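You operate a simulated robot arm through the tools that you are given. There is no shell and no other tool.

You are at the controls of a simulated robot arm. One attempt, no reset.

## Task
Press the glued grey strap shut and put it in the DONE tray.
Fine: press knob on MID; lay it across the die; slide the table out to load, in to press and out to unload; hold the lever down for three seconds or more; leave the other glued strap.
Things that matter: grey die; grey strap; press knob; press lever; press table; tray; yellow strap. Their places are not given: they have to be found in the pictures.

It is judged by the outcome, as a careful person would: the job done as asked, and still so three seconds after it is handed in. It fails if anything else is knocked over, pushed out of place, dropped, spilled or broken.

## Robot
A 7-joint arm with a two-finger parallel gripper, fixed in place. Base frame: the origin is on the floor under the middle of its stand, x ahead of it, y to its left, z up; the work surface is at about z = 73.5. Lengths are in cm, angles in degrees, forces in N, time in s.
With the tool pointing down near the work surface it reaches from about 22 to 72 cm from the base axis. Its first joint turns from -115.0 to 115.0 degrees. Payload 3.91 kg.
The TCP is the grasp point between the finger pads, 3 cm short of the fingertips. In the tool frame z runs along the fingers and y along their closing line. Largest opening 11 cm; finger width 2, thickness 1; the body of the gripper, 4.8 by 11.2 cm, starts 5.5 cm behind the TCP.
Orientation is that of the tool frame in the base frame, as a unit quaternion [w, x, y, z]. With the fingers straight down and closing along the base's y, the tool's x points along the base's -x, its y along +y and its z along -z.

## Interface
- The arm moves only by the tool play_rows. Its argument "plan" is a list of rows, each an object of numbers (a shift or turn left out is 0, a gripper value left out holds the last): "dx", "dy", "dz": the shift along the base's x, y, z in cm; "ax", "ay", "az": the turn, a rotation vector about the base's x, y, z in degrees; "hand": the opening, from 0 (shut) to 1 (fully open). In form: [{"dx": .., "dy": .., "dz": .., "ax": .., "ay": .., "az": .., "hand": ..}, ...]. A call has 1 to 20 rows; each row shifts and turns the commanded pose from where the row before left it. A row lasts 0.2 s, in which the tool goes at most 5 cm and 8.6 degrees; a call with a longer step from one row to the next is refused whole, and so is a gripper value outside its range. A pose out of reach is approached as far as the arm can. The call stops where the force on the tool passes 90 N (or 10 N more than at its start, if that is more) or the arm is blocked; 0.2 s more then pass. Each finger travels about 10.8 cm/s and halts on what it meets, pressing with about 33 N; the grip force reading is that of the motor and also rises with nothing between the fingers. The clock runs only during rows and for 0.2 s after the last one: add rows that do not move to give the fingers time. The reply holds the time, the measured pose of the TCP, the force on the tool along the base axes, the opening and the grip force, in the units named above and with some noise, with the torque about the TCP (base axes, N m) and any sound that the robot's microphone picked up.
- Cameras (640 x 400 px; columns grow to the right, rows downward): "scene" is fixed at [4.98, -66.19, 150.97]; the picture's right is [0.60, -0.80, 0.00], its down [-0.42, -0.32, -0.85] and it looks along [0.68, 0.51, -0.53] (base axes); focal length 214 px, centre (320, 200). "wrist" rides on the gripper at [7.2, 1.7, -10.3] in the tool frame; the picture's right is [-0.23, 0.97, 0.00], its down [-0.76, -0.18, -0.62] and it looks along [-0.61, -0.14, 0.78] (tool axes); focal length 222 px, centre (320, 200).
- grab_frame(camera): a new picture of that camera. No time passes.
- move_column(by): slides the trunk up (or, below 0, down) by that many cm; the arm rides with it, the base frame stays. It gives what a move gives, with no picture.
- pixel_to_xyz(camera, pixels): for up to 12 pixels [column, row] of the newest picture of that camera ("zoom" is the newest enlarged one), the place [x, y, z] in the base frame of the surface seen there, good to about 0.2 cm, but the place of the scene camera against the robot may be out by one fixed shift of up to 1.8 cm in any direction. No time passes.
- close_up(camera, box): a new picture of the part [left, top, right, bottom] of that camera's present view, enlarged. No time passes.
- hand_in(): hands the job in; it is judged then, once.

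Unless the task says otherwise, let go and move clear before handing in.

The tools are called after ">>>" as a command line: name --argument value ..., lists and objects as JSON in quotes. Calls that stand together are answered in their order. play_rows: Moves the arm, as the interface text tells. Its arguments: {"type":"object","properties":{"plan":{"type":"array"}},"required":["plan"]} The other tools are called the same way: move_column (by) moves the trunk up or down; grab_frame (camera) takes a picture; pixel_to_xyz (camera, pixels) gives the place of the surface under pixels of a picture; close_up (camera, box) takes an enlarged picture of a part of a camera's view; hand_in () hands the job in.

At the start:

```text
time_s: 0.0
eef_pos: [45.43, -23.43, 140.68]
ee_rot: [0.0, 0.0, 1.0, 0.0]
wrist_force: [-0.6, -0.1, -0.8]
torque: [0.03, 0.0, -0.03]
gripper_width: 10.99
grip_force: 0.0
trunk travel left (down, up): [-82.5, 16.5]
```

scene: 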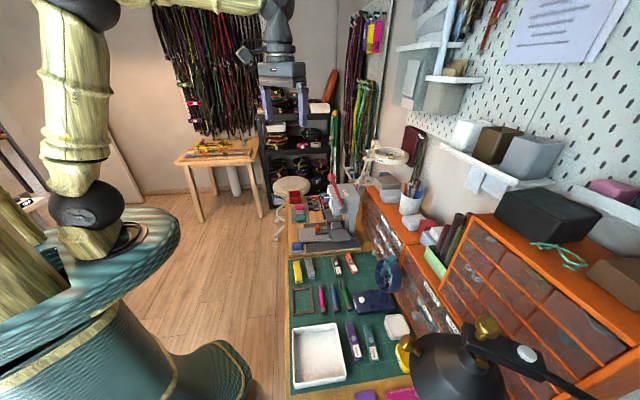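
wrist: 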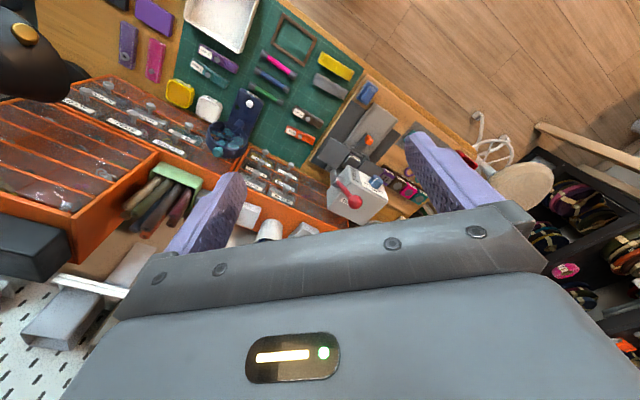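

The first pictures show a green mat with a white tray (about scene 318,355), yellow and grey straps (about 297,270 and 310,268), and a press further off (about 340,215). I'll enlarge these areas to see detail.

>>> close_up --camera "scene" --box '[270, 170, 390, 260]'

>>> close_up --camera "scene" --box '[280, 240, 430, 395]'

>>> close_up --camera "wrist" --box '[290, 70, 430, 220]'

>>> close_up --camera "wrist" --box '[170, 0, 370, 150]'

```text
4.44 times, centred on (330, 215) of scene
```

zoom: 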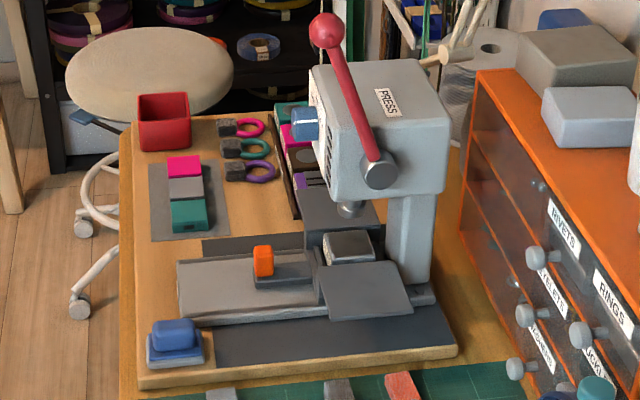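

```text
2.58 times, centred on (355, 318) of scene
```

zoom: 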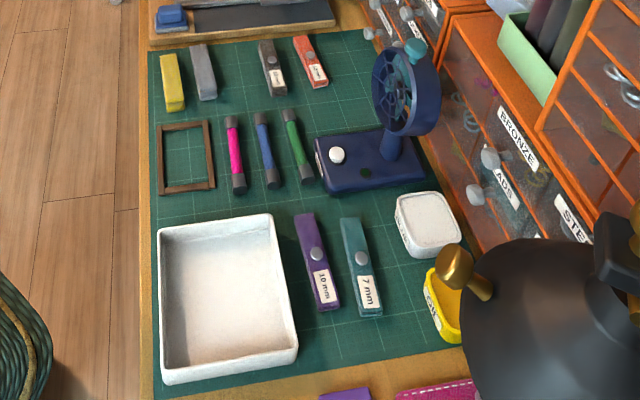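

```text
2.67 times, centred on (360, 145) of wrist
```

zoom: 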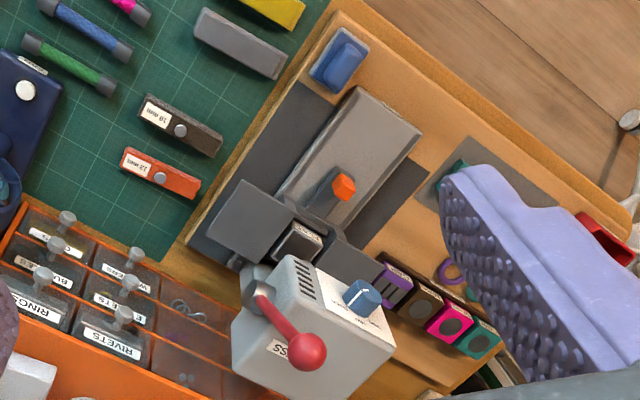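

```text
2.67 times, centred on (270, 75) of wrist
```

zoom: 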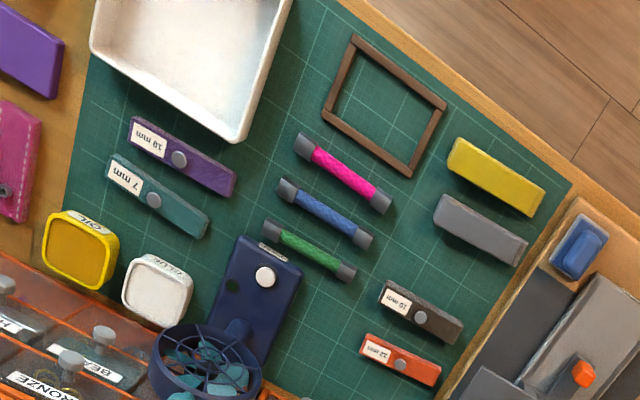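

The wrist close-ups show the grey strap, the yellow strap and the press with its table (orange handle), blue knob and red lever. I'll take places of these from the wrist picture.

>>> pixel_to_xyz --camera "wrist" --pixels '[[331, 86], [337, 67], [368, 140], [365, 100], [376, 132], [350, 205], [377, 182], [358, 158], [342, 149], [394, 152], [216, 20], [293, 40]]'

>>> close_up --camera "wrist" --box '[320, 90, 400, 150]'

>>> close_up --camera "wrist" --box '[330, 140, 420, 215]'

>>> close_up --camera "scene" --box '[300, 175, 360, 250]'

```text
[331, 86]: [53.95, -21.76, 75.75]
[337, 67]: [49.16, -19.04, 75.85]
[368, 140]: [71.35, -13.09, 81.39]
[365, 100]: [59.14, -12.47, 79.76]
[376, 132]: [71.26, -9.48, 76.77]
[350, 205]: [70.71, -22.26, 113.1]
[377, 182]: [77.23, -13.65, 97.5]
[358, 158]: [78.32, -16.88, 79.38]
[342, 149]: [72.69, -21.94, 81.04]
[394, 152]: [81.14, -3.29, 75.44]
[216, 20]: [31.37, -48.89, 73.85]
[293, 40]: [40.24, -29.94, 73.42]
```

```text
6.67 times, centred on (360, 120) of wrist
```

zoom: 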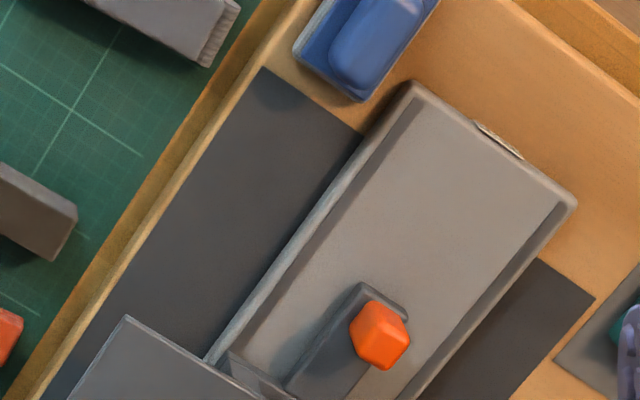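

```text
5.33 times, centred on (375, 178) of wrist
```

zoom: 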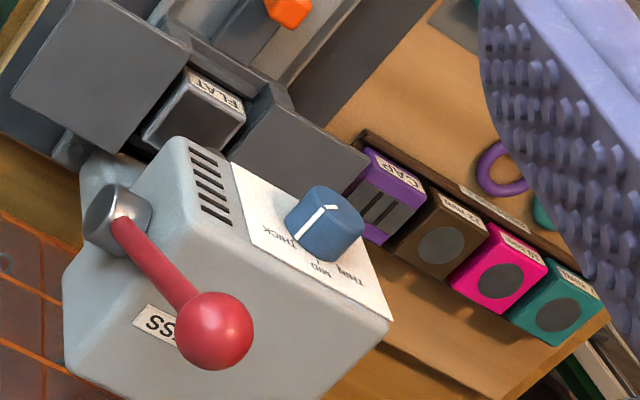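

```text
5.33 times, centred on (330, 212) of scene
```

zoom: 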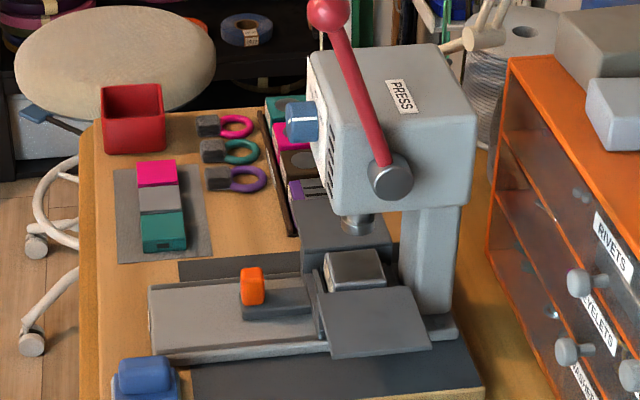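

The press head has a die marked FLAT under it and a knob with THIN/MID/THICK marks. I'll measure the table edges and strap corners in the wrist picture, so I know the slide axis.

>>> close_up --camera "wrist" --box '[310, 80, 420, 180]'

>>> pixel_to_xyz --camera "wrist" --pixels '[[371, 101], [390, 115], [346, 143], [373, 143], [366, 140], [330, 131], [352, 147], [344, 160], [362, 150], [376, 165], [347, 171], [340, 90]]'

```text
4.00 times, centred on (365, 130) of wrist
```

zoom: 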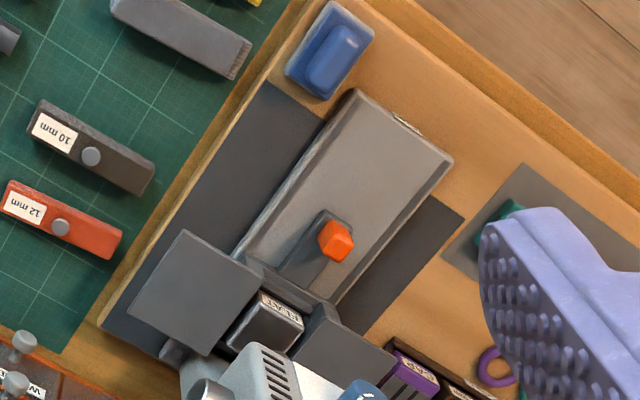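

```text
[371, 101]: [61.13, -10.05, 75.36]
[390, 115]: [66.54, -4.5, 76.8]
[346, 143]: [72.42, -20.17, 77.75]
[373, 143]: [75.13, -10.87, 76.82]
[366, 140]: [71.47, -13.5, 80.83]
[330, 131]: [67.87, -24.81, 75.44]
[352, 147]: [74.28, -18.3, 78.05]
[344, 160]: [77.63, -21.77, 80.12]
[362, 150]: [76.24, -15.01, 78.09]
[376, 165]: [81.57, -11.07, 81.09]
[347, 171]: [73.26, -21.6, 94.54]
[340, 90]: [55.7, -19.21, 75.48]
```

The slide axis runs diagonally, roughly from (75,-21) towards (61,-8). I'll lower the trunk 20 cm, which keeps the tool at x=45 and well clear of the press, and take nearer pictures.

>>> move_column --by -20

>>> grab_frame --camera "wrist"

>>> grab_frame --camera "scene"

```text
time_s: 2.2
eef_pos: [45.32, -23.39, 120.72]
ee_rot: [0.0, 0.0, 1.0, -0.001]
wrist_force: [0.9, -1.4, -0.1]
torque: [-0.03, 0.0, 0.0]
gripper_width: 11.01
grip_force: 0.0
trunk travel left (down, up): [-62.5, 36.5]
```

```text
taken
```

wrist: 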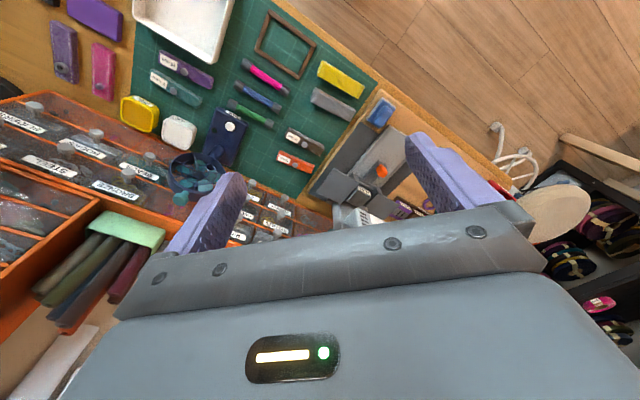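

```text
taken
```

scene: 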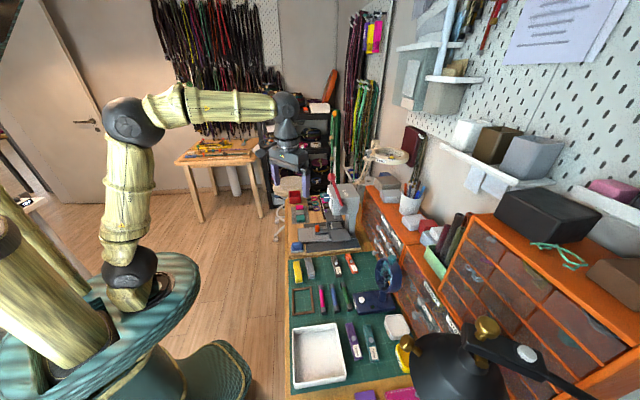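

The press is now partly hidden behind the gripper at wrist (365,215). I'll move the tool back toward the base and to the left so the camera looks into the press front.

>>> play_rows --plan '[{"dx": -4, "dy": 2}, {"dx": -4, "dy": 3}, {"dx": -4, "dy": 3}, {"dx": -4, "dy": 3}, {}, {}]'

>>> grab_frame --camera "wrist"

```text
time_s: 3.6
eef_pos: [28.95, -12.48, 120.61]
ee_rot: [0.0, -0.001, 1.0, 0.0]
wrist_force: [0.7, -0.2, 0.3]
torque: [-0.03, 0.0, 0.01]
gripper_width: 11.02
grip_force: 0.2
trunk travel left (down, up): [-62.5, 36.5]
```

```text
taken
```

wrist: 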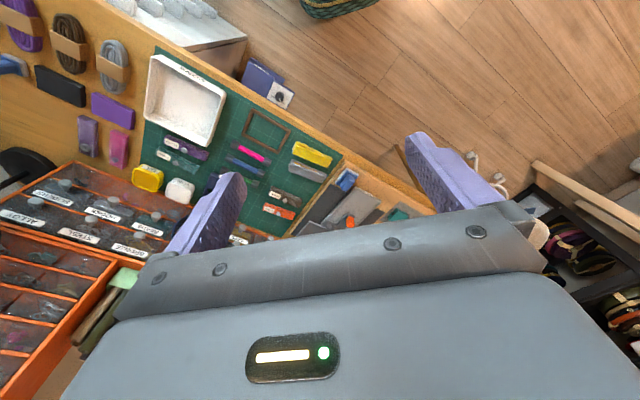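

From here the white tray at wrist (185,95) shows a label on its rim. I'll enlarge it and the strap area.

>>> close_up --camera "wrist" --box '[130, 40, 250, 160]'

>>> close_up --camera "wrist" --box '[240, 100, 360, 220]'

>>> pixel_to_xyz --camera "wrist" --pixels '[[154, 55], [226, 93], [208, 146], [145, 115], [185, 100], [292, 160], [323, 174], [320, 182], [288, 168], [306, 170], [310, 155], [250, 150]]'

```text
3.33 times, centred on (190, 100) of wrist
```

zoom: 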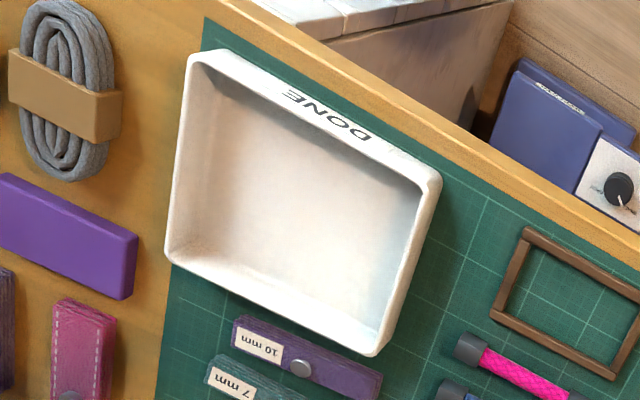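

```text
3.33 times, centred on (300, 160) of wrist
```

zoom: 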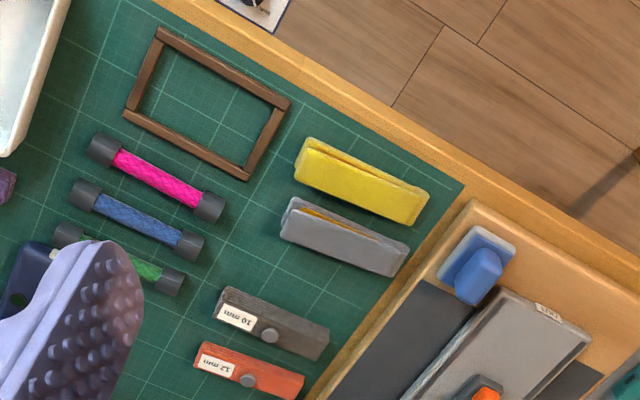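

```text
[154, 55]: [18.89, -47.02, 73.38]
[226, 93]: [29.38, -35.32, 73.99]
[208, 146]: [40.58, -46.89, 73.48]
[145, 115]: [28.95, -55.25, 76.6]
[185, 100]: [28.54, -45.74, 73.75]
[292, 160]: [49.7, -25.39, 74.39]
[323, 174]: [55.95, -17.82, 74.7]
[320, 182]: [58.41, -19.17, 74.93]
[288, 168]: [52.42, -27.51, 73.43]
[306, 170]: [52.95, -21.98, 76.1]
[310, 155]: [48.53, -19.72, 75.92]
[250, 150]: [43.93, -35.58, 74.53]
```

DONE is written on the white tray's rim, so that is the target tray (centre about (29,-46)). The grey strap near (53,-21) is a folded strap with amber glue showing. I'll swing the tool to look into the press front along its slide axis, tilted up a little.

>>> play_rows --plan '[{"dx": 3.6, "dy": 2.9, "az": -8.5}, {"dx": 3.6, "dy": 2.9, "az": -8.5}, {"dx": 3.6, "dy": 2.9, "az": -8.5}, {"dx": 3.6, "dy": 2.9, "az": -8.5}, {"dx": 3.6, "dy": 2.9, "az": -8.5}, {"ax": -5.4, "ay": -5.8}, {"ax": -5.4, "ay": -5.8}, {"ax": -5.4, "ay": -5.8}, {"ax": -5.4, "ay": -5.8}, {}, {}]'

>>> grab_frame --camera "wrist"

```text
time_s: 6.0
eef_pos: [47.46, 2.2, 120.66]
ee_rot: [0.253, 0.349, 0.897, -0.102]
wrist_force: [-0.2, 0.3, -0.3]
torque: [-0.04, 0.0, 0.02]
gripper_width: 10.99
grip_force: 0.1
trunk travel left (down, up): [-62.5, 36.5]
```

```text
taken
```

wrist: 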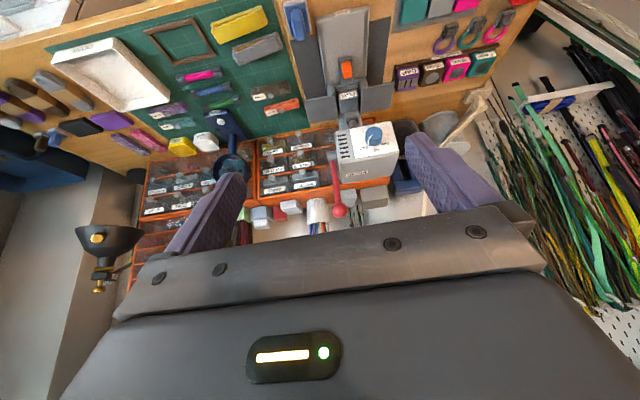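

The press is now in the clear at wrist (350,110). I'll enlarge the table, die and knob.

>>> close_up --camera "wrist" --box '[290, 0, 410, 75]'

>>> close_up --camera "wrist" --box '[310, 60, 420, 130]'

>>> close_up --camera "wrist" --box '[320, 110, 420, 220]'

>>> close_up --camera "wrist" --box '[390, 0, 520, 90]'

```text
5.33 times, centred on (350, 38) of wrist
```

zoom: 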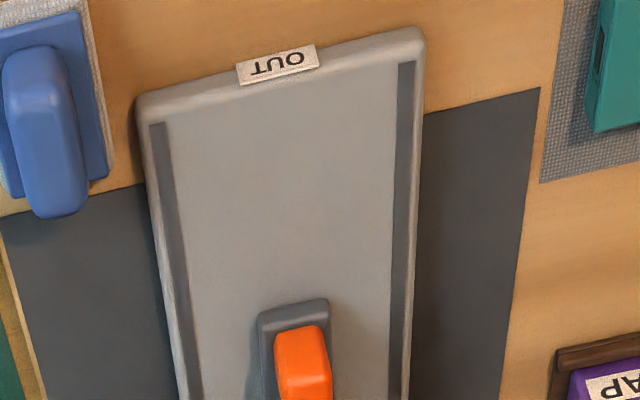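

```text
5.71 times, centred on (365, 95) of wrist
```

zoom: 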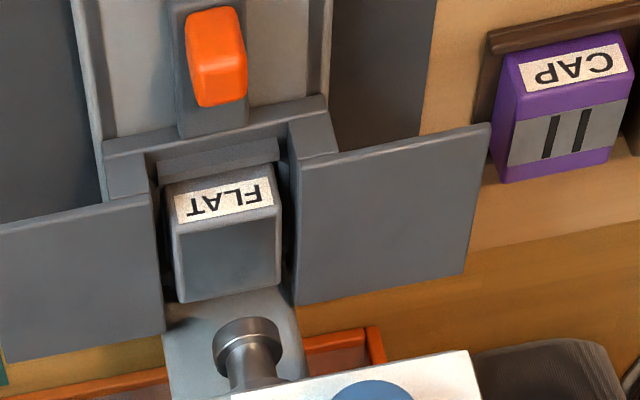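

```text
3.64 times, centred on (370, 165) of wrist
```

zoom: 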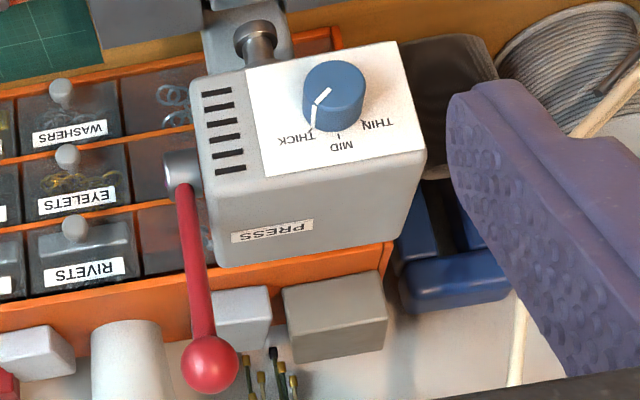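

```text
4.44 times, centred on (455, 45) of wrist
```

zoom: 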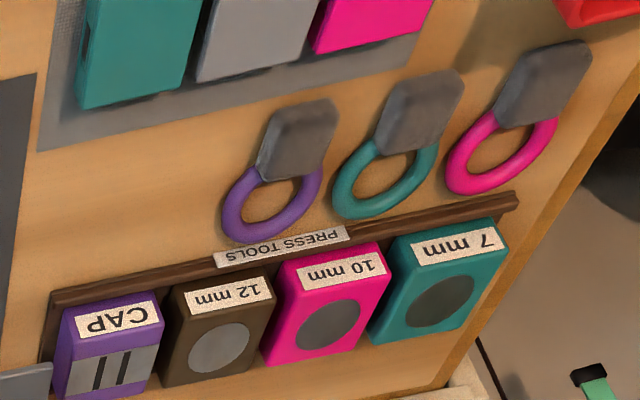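

The knob points at THICK, the FLAT die is grey and mounted on the table, and the table rail has an OUT mark at its near end. I'll measure the knob, lever and ram from an enlarged picture.

>>> close_up --camera "wrist" --box '[320, 110, 420, 220]'

>>> pixel_to_xyz --camera "zoom" --pixels '[[322, 90], [345, 85], [313, 130], [340, 137], [366, 123], [270, 170], [265, 75], [390, 50], [180, 170], [190, 250], [208, 362], [245, 175]]'

>>> close_up --camera "wrist" --box '[350, 115, 400, 150]'

```text
3.64 times, centred on (370, 165) of wrist
```

zoom: 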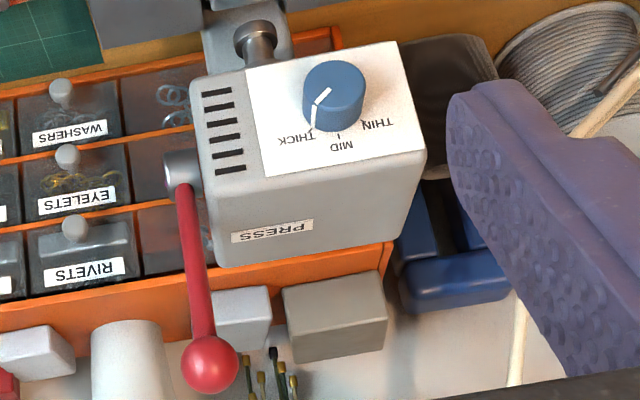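

```text
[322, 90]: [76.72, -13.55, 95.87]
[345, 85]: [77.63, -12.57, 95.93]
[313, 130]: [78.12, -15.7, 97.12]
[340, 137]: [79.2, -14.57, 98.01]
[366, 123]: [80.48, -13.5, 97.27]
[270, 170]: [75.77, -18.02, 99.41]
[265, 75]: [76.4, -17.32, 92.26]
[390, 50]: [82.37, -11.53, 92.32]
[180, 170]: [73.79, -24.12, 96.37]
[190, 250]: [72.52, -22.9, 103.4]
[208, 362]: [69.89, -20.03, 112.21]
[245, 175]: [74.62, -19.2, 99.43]
```

```text
11.43 times, centred on (375, 132) of wrist
```

zoom: 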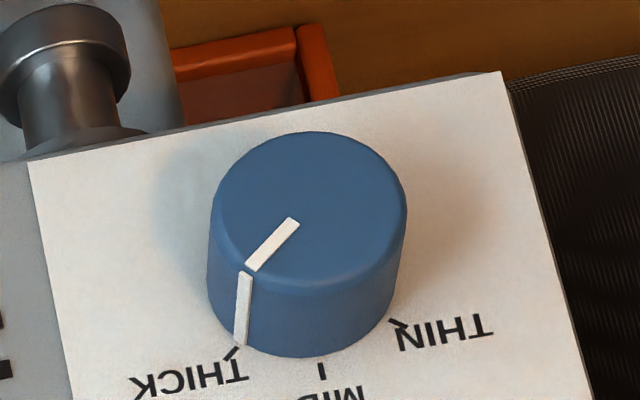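

The knob's white pointer in this zoom runs from (293,222) to (247,268) and down its side to the THICK tick; the MID tick is at (322,370). I'll measure the knob face and ticks.

>>> pixel_to_xyz --camera "zoom" --pixels '[[308, 205], [310, 138], [218, 205], [402, 210], [315, 275], [293, 222], [247, 268], [235, 355], [322, 372], [398, 328], [60, 170], [500, 85]]'

>>> close_up --camera "wrist" --box '[290, 0, 410, 75]'

>>> pixel_to_xyz --camera "zoom" --pixels '[[155, 125], [180, 390], [405, 65], [397, 390], [140, 100], [420, 35], [278, 65], [300, 330], [320, 395], [275, 385], [290, 305], [265, 320]]'

```text
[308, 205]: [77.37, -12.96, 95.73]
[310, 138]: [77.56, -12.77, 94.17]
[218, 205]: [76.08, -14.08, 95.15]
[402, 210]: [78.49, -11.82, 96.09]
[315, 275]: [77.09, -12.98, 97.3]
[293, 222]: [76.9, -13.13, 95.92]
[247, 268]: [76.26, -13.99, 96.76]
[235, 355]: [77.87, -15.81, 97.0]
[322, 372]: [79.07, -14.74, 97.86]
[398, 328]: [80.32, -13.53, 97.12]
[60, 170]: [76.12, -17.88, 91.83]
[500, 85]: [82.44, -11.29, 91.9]
```

```text
5.33 times, centred on (350, 38) of wrist
```

zoom: 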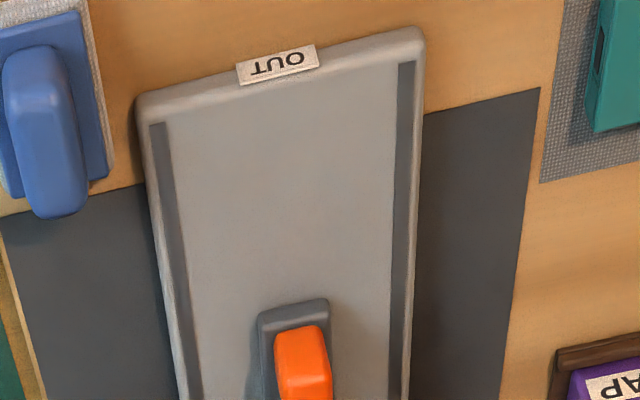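

```text
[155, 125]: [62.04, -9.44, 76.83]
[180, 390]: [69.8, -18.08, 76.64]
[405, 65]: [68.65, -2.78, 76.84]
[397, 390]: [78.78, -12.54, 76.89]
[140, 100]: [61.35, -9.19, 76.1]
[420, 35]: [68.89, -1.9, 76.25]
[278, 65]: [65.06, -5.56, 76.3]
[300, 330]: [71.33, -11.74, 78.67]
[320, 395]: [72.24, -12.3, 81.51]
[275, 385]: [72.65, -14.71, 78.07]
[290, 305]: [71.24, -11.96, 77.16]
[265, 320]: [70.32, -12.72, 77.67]
```

The knob axis is around (79.1,-14.7,95.7) on the panel with the face at (77.3,-12.9), and THICK to MID is about 50 degrees. Next I'll measure the die, wings and handle.

>>> close_up --camera "wrist" --box '[310, 60, 420, 130]'

>>> pixel_to_xyz --camera "zoom" --pixels '[[180, 225], [272, 205], [280, 285], [183, 298], [10, 225], [150, 200], [162, 330], [300, 170], [488, 130], [462, 272], [295, 300], [230, 260]]'

>>> pixel_to_xyz --camera "zoom" --pixels '[[190, 15], [235, 10], [243, 95], [198, 100], [222, 85], [215, 60], [105, 150], [325, 105], [215, 165], [150, 175], [275, 150], [250, 330]]'

```text
5.71 times, centred on (365, 95) of wrist
```

zoom: 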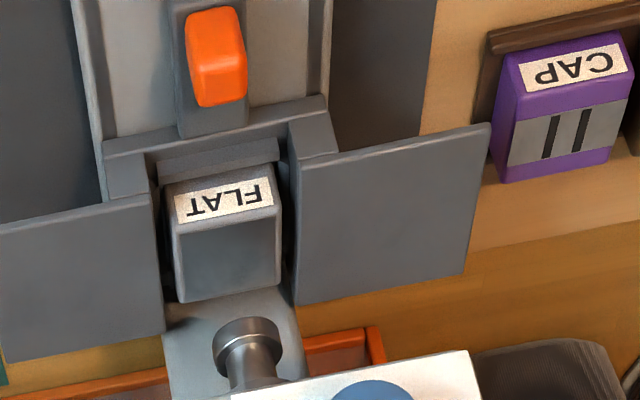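

```text
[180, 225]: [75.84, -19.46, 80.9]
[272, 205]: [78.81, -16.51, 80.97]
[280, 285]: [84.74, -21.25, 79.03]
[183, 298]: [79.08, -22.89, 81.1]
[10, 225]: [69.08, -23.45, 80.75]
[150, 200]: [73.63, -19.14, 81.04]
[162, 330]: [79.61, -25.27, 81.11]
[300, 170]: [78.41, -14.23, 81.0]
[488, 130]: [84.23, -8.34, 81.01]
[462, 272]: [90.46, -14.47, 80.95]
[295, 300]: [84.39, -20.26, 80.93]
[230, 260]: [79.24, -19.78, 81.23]
```

```text
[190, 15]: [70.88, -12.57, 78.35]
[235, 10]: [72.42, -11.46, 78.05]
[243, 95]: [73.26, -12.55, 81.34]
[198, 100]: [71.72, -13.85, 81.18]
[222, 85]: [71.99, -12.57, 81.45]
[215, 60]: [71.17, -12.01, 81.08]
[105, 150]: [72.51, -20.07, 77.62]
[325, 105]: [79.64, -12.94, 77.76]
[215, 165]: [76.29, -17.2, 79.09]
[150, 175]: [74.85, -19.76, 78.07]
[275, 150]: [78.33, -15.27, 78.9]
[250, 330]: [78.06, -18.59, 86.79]
```

The die top is flat at z≈81.1 around (79.0,-19.7), flush with two side wings, so the strap goes with its length along the diagonal (0.707,0.707). Now I'll look closely at the straps.

>>> close_up --camera "wrist" --box '[200, 0, 300, 70]'

>>> pixel_to_xyz --camera "zoom" --pixels '[[210, 255], [220, 300], [515, 190], [520, 265], [370, 260], [200, 320], [225, 410], [540, 220], [400, 290], [240, 340], [260, 350], [500, 290]]'

```text
5.71 times, centred on (250, 35) of wrist
```

zoom: 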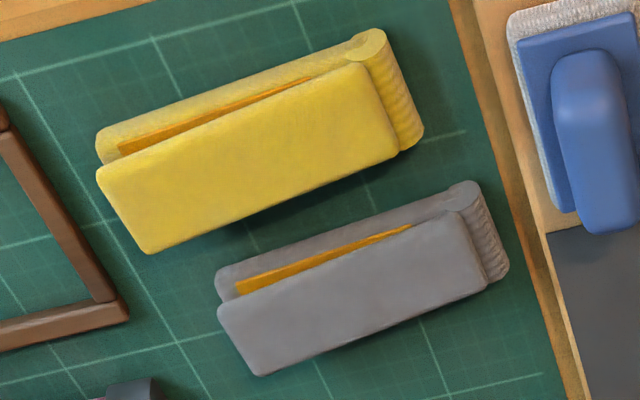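

```text
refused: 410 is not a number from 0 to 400
```

The grey strap lies flat, folded at its right end and gaping at its left end, with amber glue inside. I'll measure its corners and height.

>>> pixel_to_xyz --camera "zoom" --pixels '[[222, 310], [258, 370], [465, 215], [485, 282], [360, 290], [220, 272], [470, 188], [500, 265], [508, 275], [240, 260], [275, 380], [130, 390]]'

>>> pixel_to_xyz --camera "zoom" --pixels '[[105, 170], [150, 250], [360, 68], [395, 148], [250, 160], [100, 135], [375, 35], [418, 138], [320, 285], [430, 245], [480, 250], [455, 200]]'

```text
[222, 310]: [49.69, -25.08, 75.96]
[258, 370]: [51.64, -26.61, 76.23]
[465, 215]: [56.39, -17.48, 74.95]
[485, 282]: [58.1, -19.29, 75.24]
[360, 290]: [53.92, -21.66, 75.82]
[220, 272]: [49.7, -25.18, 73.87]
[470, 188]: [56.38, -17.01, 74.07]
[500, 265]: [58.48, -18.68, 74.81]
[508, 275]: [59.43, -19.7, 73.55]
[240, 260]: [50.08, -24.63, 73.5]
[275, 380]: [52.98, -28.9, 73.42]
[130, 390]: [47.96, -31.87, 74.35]
```

```text
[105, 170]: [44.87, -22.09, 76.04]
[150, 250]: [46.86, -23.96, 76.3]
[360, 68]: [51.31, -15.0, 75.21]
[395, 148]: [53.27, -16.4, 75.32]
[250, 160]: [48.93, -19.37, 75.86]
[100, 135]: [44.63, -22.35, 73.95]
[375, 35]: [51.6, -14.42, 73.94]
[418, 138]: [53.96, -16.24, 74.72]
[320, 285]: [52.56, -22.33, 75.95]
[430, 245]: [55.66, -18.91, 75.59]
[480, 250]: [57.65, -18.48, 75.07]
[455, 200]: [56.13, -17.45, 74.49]
```

The strap's length runs at about 48 degrees, nearly matching the die's crosswise direction, and is about 2.5 wide, 10.5 long and 1.5–2.6 high. First job is the knob: I'll lower the trunk 20 cm, then tilt the tool level in front of the knob.

>>> move_column --by -20

>>> play_rows --plan '[{"az": -2.5, "dx": 2.0, "hand": 0.5}, {"ax": -5.89, "ay": -5.89, "dx": 2.7, "dy": -1.0, "dz": -0.6}, {"ax": -5.89, "ay": -5.89, "dx": 2.7, "dy": -1.0, "dz": -0.7}, {"ax": -5.89, "ay": -5.89, "dx": 2.7, "dy": -1.0, "dz": -0.7}, {"ax": -5.89, "ay": -5.89, "dx": 2.7, "dy": -1.0, "dz": -0.7}, {"ax": -5.89, "ay": -5.89, "dx": 2.7, "dy": -1.0, "dz": -0.7}, {"ax": -5.89, "ay": -5.89, "dx": 2.7, "dy": -1.0, "dz": -0.7}, {"ax": -5.89, "ay": -5.89, "dx": 2.7, "dy": -1.0, "dz": -0.7}, {}, {}]'

>>> grab_frame --camera "wrist"

>>> grab_frame --camera "scene"

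```text
time_s: 8.1
eef_pos: [47.56, 2.07, 100.61]
ee_rot: [0.254, 0.348, 0.897, -0.1]
wrist_force: [0.0, -0.1, -0.3]
torque: [-0.02, -0.02, 0.01]
gripper_width: 10.99
grip_force: 0.2
trunk travel left (down, up): [-42.5, 56.5]
```

```text
time_s: 10.3
eef_pos: [68.36, -4.94, 95.52]
ee_rot: [0.653, 0.272, 0.653, -0.272]
wrist_force: [-1.0, 0.1, 0.8]
torque: [0.01, 0.01, 0.0]
gripper_width: 5.49
grip_force: 0.0
trunk travel left (down, up): [-42.5, 56.5]
```

```text
taken
```

wrist: 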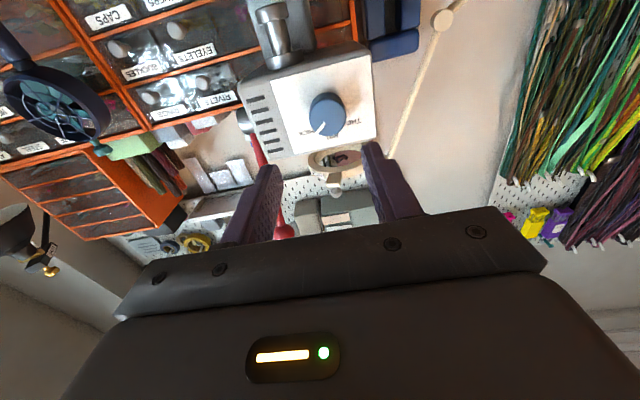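

```text
taken
```

scene: 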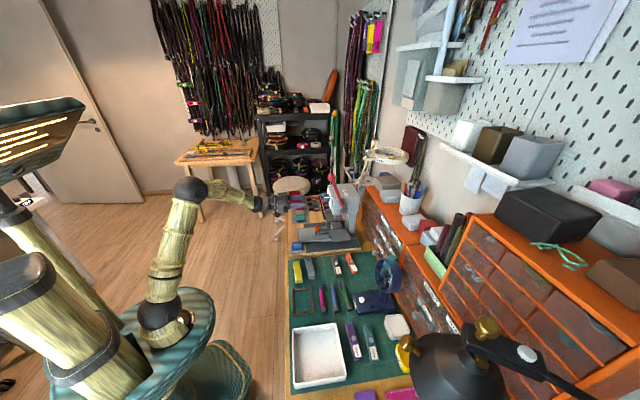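

The tool is now level and facing the knob, which shows at wrist (328,113). I'll measure the knob from this nearer view.

>>> close_up --camera "wrist" --box '[280, 70, 380, 160]'

>>> pixel_to_xyz --camera "wrist" --pixels '[[326, 108], [326, 96], [326, 121], [314, 108], [340, 108], [310, 135], [363, 117], [285, 90], [370, 60], [290, 140], [338, 120], [333, 132]]'

```text
4.44 times, centred on (330, 115) of wrist
```

zoom: 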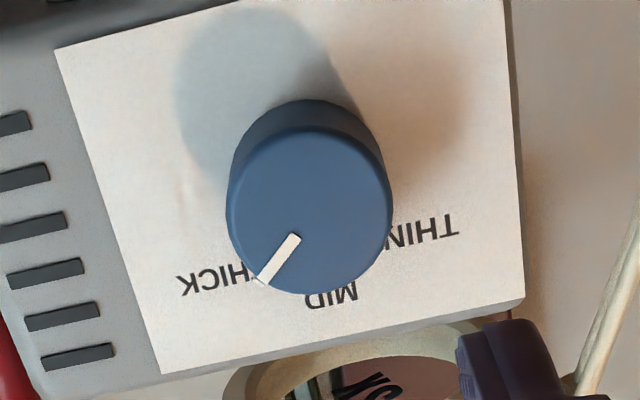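

```text
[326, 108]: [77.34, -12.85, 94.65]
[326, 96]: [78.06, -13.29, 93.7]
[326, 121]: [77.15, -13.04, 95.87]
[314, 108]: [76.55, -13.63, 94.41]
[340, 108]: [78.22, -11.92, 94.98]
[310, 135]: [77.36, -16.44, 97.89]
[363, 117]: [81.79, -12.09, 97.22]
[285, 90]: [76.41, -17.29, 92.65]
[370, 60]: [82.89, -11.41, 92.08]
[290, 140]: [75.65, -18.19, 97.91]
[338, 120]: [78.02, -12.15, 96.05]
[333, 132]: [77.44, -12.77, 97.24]
```

The knob face centre comes out at (77.3,-12.9,95.6) with the panel 2.5 cm behind it. I'll centre on its axis, advance 11 cm along the diagonal with fingers at 5.5 cm, and look before closing.

>>> play_rows --plan '[{"dx": 0.48, "dy": 0.48, "dz": 0.1}, {"dx": 1.8, "dy": -1.8}, {"dx": 1.8, "dy": -1.8}, {"dx": 1.6, "dy": -1.6}, {"dx": 1.2, "dy": -1.2}, {}, {}]'

>>> grab_frame --camera "wrist"

>>> grab_frame --camera "scene"

```text
time_s: 11.9
eef_pos: [75.41, -10.62, 95.73]
ee_rot: [0.652, 0.271, 0.653, -0.273]
wrist_force: [1.0, 0.5, -0.3]
torque: [-0.01, -0.01, 0.01]
gripper_width: 5.51
grip_force: 0.1
trunk travel left (down, up): [-42.5, 56.5]
```

```text
taken
```

wrist: 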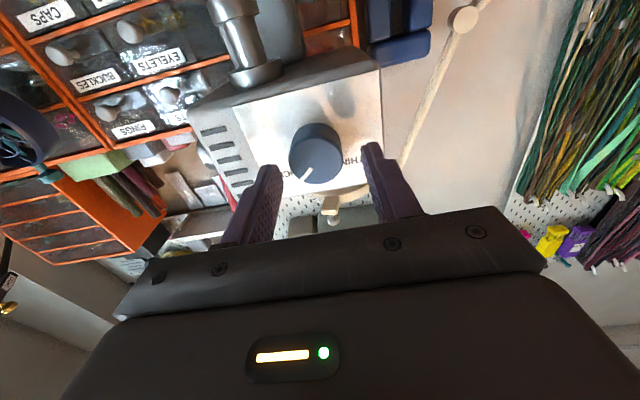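

```text
taken
```

scene: 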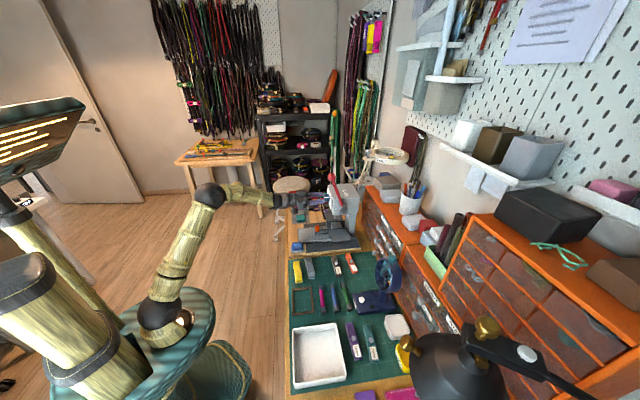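

The knob at wrist (317,153) sits midway between the fingertips (275,170) and (370,150). I'll advance 2.2 cm more so the fingers straddle it, then close.

>>> play_rows --plan '[{"dx": 0.7, "dy": -0.9}, {"dx": 0.7, "dy": -0.8}, {}, {"hand": 0.3}, {"hand": 0.2}, {"hand": 0.2}, {}]'

>>> grab_frame --camera "wrist"

```text
time_s: 13.5
eef_pos: [76.75, -12.37, 95.88]
ee_rot: [0.653, 0.271, 0.653, -0.273]
wrist_force: [2.3, -1.5, 2.7]
torque: [0.01, 0.08, 0.78]
gripper_width: 3.77
grip_force: 45.1
trunk travel left (down, up): [-42.5, 56.5]
```

```text
taken
```

wrist: 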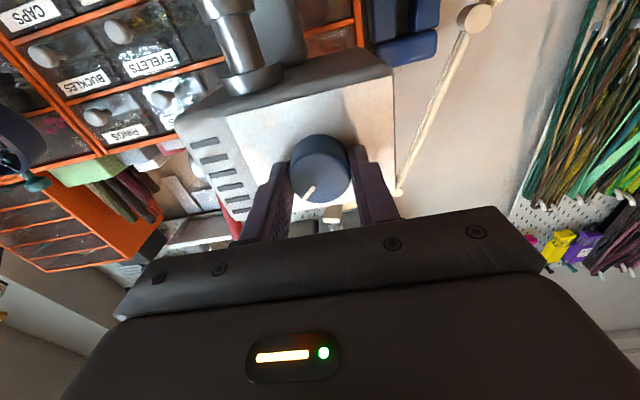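

The fingers are holding the knob (3.8 cm, 45 N). I'll turn it counter-clockwise as seen from the front by about 24 degrees first and check.

>>> play_rows --plan '[{"ax": -4.24, "ay": 4.24}, {"ax": -4.24, "ay": 4.24}, {"ax": -4.24, "ay": 4.24}, {"ax": -4.24, "ay": 4.24}, {}, {}]'

>>> close_up --camera "wrist" --box '[270, 100, 400, 220]'

```text
time_s: 14.9
eef_pos: [76.81, -12.34, 95.74]
ee_rot: [0.583, 0.128, 0.695, -0.402]
wrist_force: [20.7, -4.9, 11.6]
torque: [-0.16, -0.16, 1.09]
gripper_width: 3.75
grip_force: 45.1
trunk travel left (down, up): [-42.5, 56.5]
```

```text
3.33 times, centred on (335, 160) of wrist
```

zoom: 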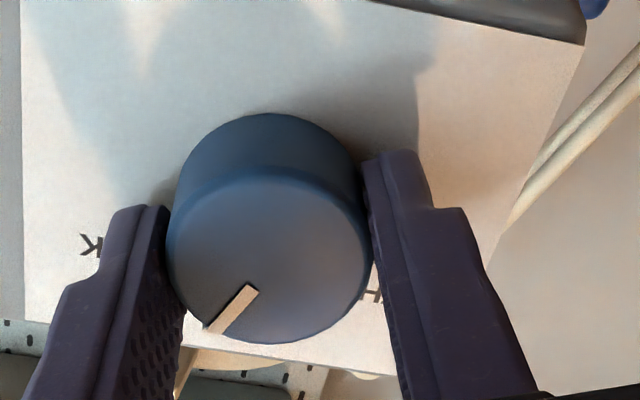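

The pointer stayed fixed relative to the fingers while the panel turned, so the knob is following. I'll turn the remaining 26 degrees.

>>> play_rows --plan '[{"ax": -4.6, "ay": 4.6}, {"ax": -4.6, "ay": 4.6}, {"ax": -4.6, "ay": 4.6}, {"ax": -4.6, "ay": 4.6}, {}, {}]'

>>> close_up --camera "wrist" --box '[270, 100, 400, 220]'

```text
time_s: 16.3
eef_pos: [76.92, -12.41, 95.9]
ee_rot: [0.476, -0.031, 0.706, -0.524]
wrist_force: [15.4, -1.5, 6.6]
torque: [0.3, 0.3, 0.76]
gripper_width: 3.75
grip_force: 45.1
trunk travel left (down, up): [-42.5, 56.5]
```

```text
3.33 times, centred on (335, 160) of wrist
```

zoom: 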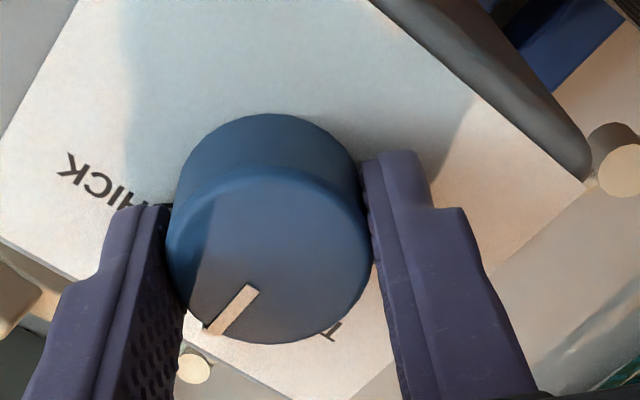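

The tool has turned 50.3 degrees with the pointer still fixed relative to the fingers. I'll let go, back off 9 cm along the axis and check the pointer.

>>> play_rows --plan '[{"hand": 0.4}, {"hand": 0.5}, {}, {"dx": -1.5, "dy": 1.5}, {"dx": -2.0, "dy": 2.0}, {"dx": -2.5, "dy": 2.5}, {}, {}]'

>>> close_up --camera "wrist" --box '[270, 60, 400, 180]'

```text
time_s: 18.1
eef_pos: [70.75, -6.5, 95.74]
ee_rot: [0.477, -0.031, 0.706, -0.523]
wrist_force: [0.5, -0.1, 0.1]
torque: [-0.01, 0.0, -0.01]
gripper_width: 5.49
grip_force: 0.2
trunk travel left (down, up): [-42.5, 56.5]
```

```text
3.33 times, centred on (335, 120) of wrist
```

zoom: 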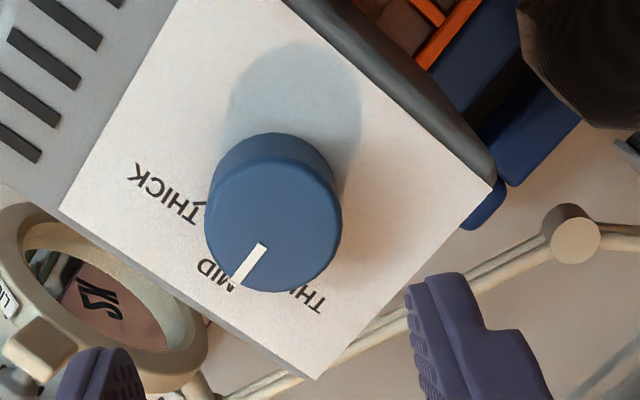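

The pointer now lies over the MID mark. I'll measure the pointer ends to be sure it is vertical above the axis.

>>> pixel_to_xyz --camera "zoom" --pixels '[[262, 247], [240, 280], [237, 284], [251, 262], [270, 225], [215, 220], [335, 240], [290, 170], [245, 288], [230, 285]]'

>>> close_up --camera "wrist" --box '[300, 90, 350, 130]'

```text
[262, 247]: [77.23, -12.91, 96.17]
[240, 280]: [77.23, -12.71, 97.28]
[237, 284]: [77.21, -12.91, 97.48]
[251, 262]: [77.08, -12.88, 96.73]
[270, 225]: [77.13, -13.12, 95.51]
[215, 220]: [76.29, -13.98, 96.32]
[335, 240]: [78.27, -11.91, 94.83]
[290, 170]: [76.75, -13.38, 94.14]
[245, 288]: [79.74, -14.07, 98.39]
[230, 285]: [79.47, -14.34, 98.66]
```

```text
10.00 times, centred on (325, 110) of wrist
```

zoom: 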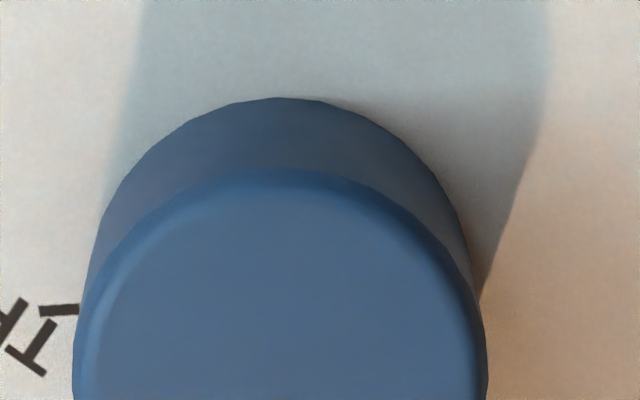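

The pointer's two ends, (77.23,-12.91,96.2) and (77.2,-12.8,97.4), are one above the other, so the knob is on MID. Next I'll undo the roll and tilt the tool to 30 degrees from vertical above the table handle.

>>> play_rows --plan '[{"ax": 5.09, "ay": -5.09, "dx": -1.0, "dy": 0.5, "dz": 0.5}, {"ax": 5.09, "ay": -5.09, "dx": -1.0, "dy": 0.5, "dz": 0.5}, {"ax": 5.09, "ay": -5.09, "dx": -1.0, "dy": 0.5, "dz": 0.5}, {"ax": 5.09, "ay": -5.09, "dx": -1.0, "dy": 0.5, "dz": 0.5}, {"ax": 5.09, "ay": -5.09, "dx": -1.0, "dy": 0.5}, {"ax": 5.09, "ay": -5.09, "dx": -1.0, "dy": 0.5}, {"ax": 4.85, "ay": -4.85}, {"ax": 5.66, "ay": 5.66}, {"ax": 5.66, "ay": 5.66}, {"ax": 5.66, "ay": 5.66}, {"ax": 5.66, "ay": 5.66}, {"ax": 5.66, "ay": 5.66}, {"ax": 5.66, "ay": 5.66}, {"ax": 5.66, "ay": 5.66}, {"ax": 2.83, "ay": 2.83}, {}, {}]'

>>> grab_frame --camera "wrist"

```text
time_s: 21.7
eef_pos: [64.71, -3.53, 97.92]
ee_rot: [0.237, 0.37, 0.893, -0.101]
wrist_force: [0.8, 1.1, 0.7]
torque: [0.01, -0.02, 0.01]
gripper_width: 5.5
grip_force: 0.1
trunk travel left (down, up): [-42.5, 56.5]
```

```text
taken
```

wrist: 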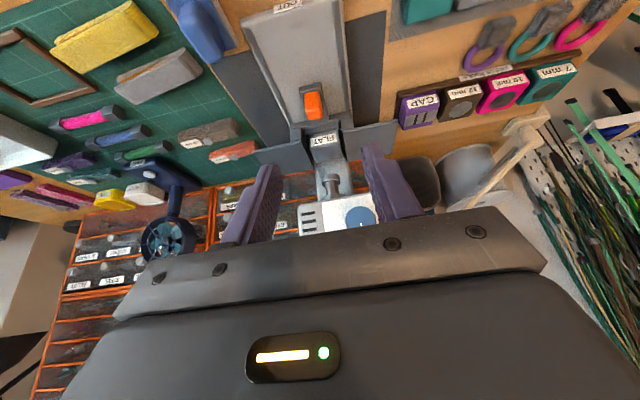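

The handle shows clearly at wrist (313,102). I'll enlarge and measure it, and the straps again from this angle.

>>> close_up --camera "wrist" --box '[270, 70, 370, 140]'

>>> pixel_to_xyz --camera "zoom" --pixels '[[225, 140], [285, 130], [235, 190], [290, 185], [300, 260], [240, 275], [265, 230], [195, 100], [290, 80], [260, 165], [340, 370], [260, 110]]'

>>> close_up --camera "wrist" --box '[100, 30, 220, 110]'

```text
5.71 times, centred on (320, 105) of wrist
```

zoom: 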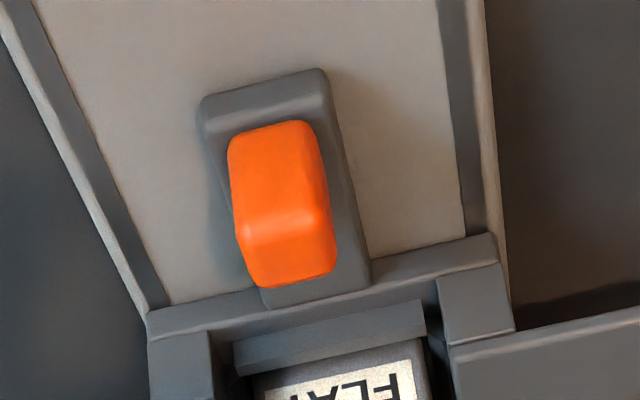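

```text
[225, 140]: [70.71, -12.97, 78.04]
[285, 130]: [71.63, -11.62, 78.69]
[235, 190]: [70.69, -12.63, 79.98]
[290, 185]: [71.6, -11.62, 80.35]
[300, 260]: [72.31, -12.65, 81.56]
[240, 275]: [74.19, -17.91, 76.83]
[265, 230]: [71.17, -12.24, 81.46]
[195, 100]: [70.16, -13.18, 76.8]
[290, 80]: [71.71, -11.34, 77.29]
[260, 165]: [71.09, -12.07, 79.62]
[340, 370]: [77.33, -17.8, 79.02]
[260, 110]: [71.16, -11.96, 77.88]
```

```text
5.00 times, centred on (160, 70) of wrist
```

zoom: 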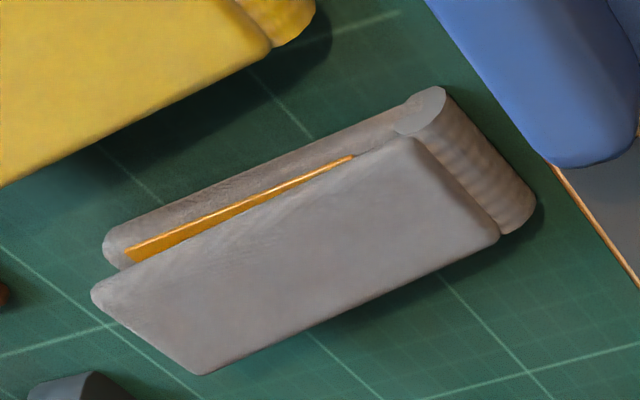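

The handle's centre is about d=59.7 along the slide (near (71.8,-12.6)) and it stands from z 78 to 81.4. I'll move in along the tool axis, stopping 6 cm short to check.

>>> play_rows --plan '[{"dx": -0.11, "dy": -1.81}, {"dx": 1.14, "dy": -1.14, "dz": -2.8}, {"dx": 1.14, "dy": -1.14, "dz": -2.8}, {"dx": 1.14, "dy": -1.14, "dz": -2.8}, {"dx": 1.14, "dy": -1.14, "dz": -2.8}, {}, {}]'

>>> grab_frame --camera "wrist"

```text
time_s: 23.3
eef_pos: [69.24, -10.07, 86.78]
ee_rot: [0.238, 0.37, 0.892, -0.101]
wrist_force: [0.6, -0.7, -0.7]
torque: [0.01, 0.01, -0.03]
gripper_width: 5.51
grip_force: 0.0
trunk travel left (down, up): [-42.5, 56.5]
```

```text
taken
```

wrist: 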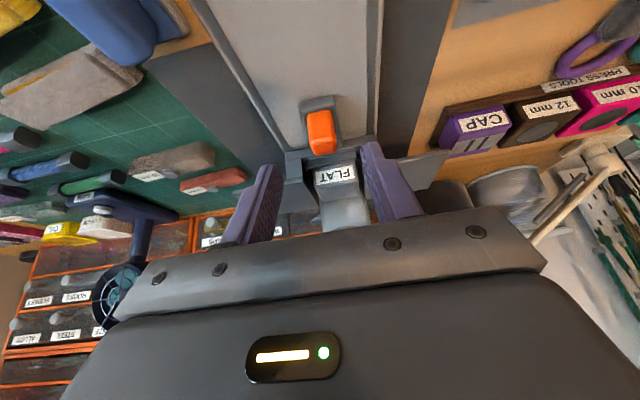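

The handle at wrist (321,132) is centred between the fingers. I'll go in the last 6 cm and close on it.

>>> play_rows --plan '[{"dx": 0.7, "dy": -0.66, "dz": -1.75}, {"dx": 0.7, "dy": -0.66, "dz": -1.75}, {"dx": 0.65, "dy": -0.65, "dz": -1.6}, {}, {"hand": 0.2}, {"hand": 0.05}, {"hand": 0.05}, {"hand": 0.05}]'

>>> grab_frame --camera "wrist"

```text
time_s: 25.1
eef_pos: [71.28, -11.98, 81.61]
ee_rot: [0.239, 0.369, 0.893, -0.1]
wrist_force: [1.0, 0.5, -3.9]
torque: [0.18, -1.21, 0.31]
gripper_width: 2.21
grip_force: 44.9
trunk travel left (down, up): [-42.5, 56.5]
```

```text
taken
```

wrist: 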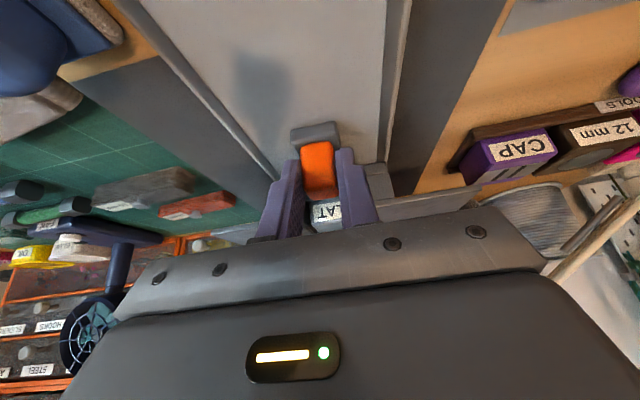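

The handle is held (2.2 cm). I'll pull the table out along the rail in 1 cm rows, 8 cm first, and watch the force.

>>> play_rows --plan '[{"dx": -0.6, "dy": 0.6}, {"dx": -0.7, "dy": 0.7}, {"dx": -0.7, "dy": 0.7}, {"dx": -0.7, "dy": 0.7}, {"dx": -0.7, "dy": 0.7}, {"dx": -0.7, "dy": 0.7}, {"dx": -0.7, "dy": 0.7}, {"dx": -0.7, "dy": 0.7}, {}]'

>>> grab_frame --camera "wrist"

>>> close_up --camera "scene" --box '[270, 170, 390, 260]'

```text
time_s: 27.1
eef_pos: [65.74, -6.28, 81.75]
ee_rot: [0.237, 0.37, 0.893, -0.1]
wrist_force: [0.2, 1.6, -9.0]
torque: [0.26, -1.07, 0.3]
gripper_width: 2.17
grip_force: 45.2
trunk travel left (down, up): [-42.5, 56.5]
```

```text
taken
```

wrist: 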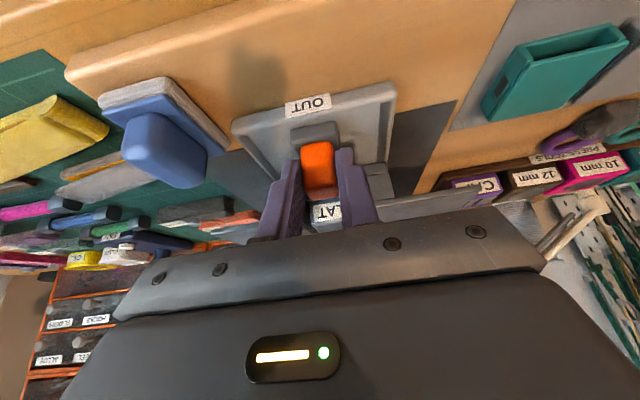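

```text
4.44 times, centred on (330, 215) of scene
```

zoom: 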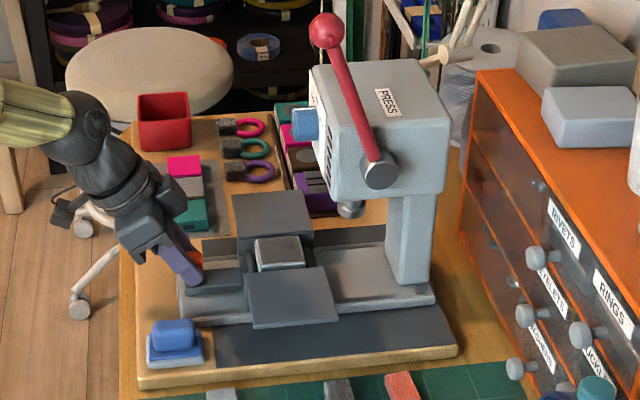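

The table slid 8 cm freely and the die is now out from under the ram. I'll pull on in small steps to find the stop.

>>> play_rows --plan '[{"dx": -0.35, "dy": 0.35}, {"dx": -0.35, "dy": 0.35}, {}]'

```text
time_s: 27.9
eef_pos: [65.0, -5.54, 81.58]
ee_rot: [0.238, 0.37, 0.893, -0.101]
wrist_force: [2.3, 1.0, -5.4]
torque: [0.95, -0.25, 0.34]
gripper_width: 2.19
grip_force: 45.2
trunk travel left (down, up): [-42.5, 56.5]
```

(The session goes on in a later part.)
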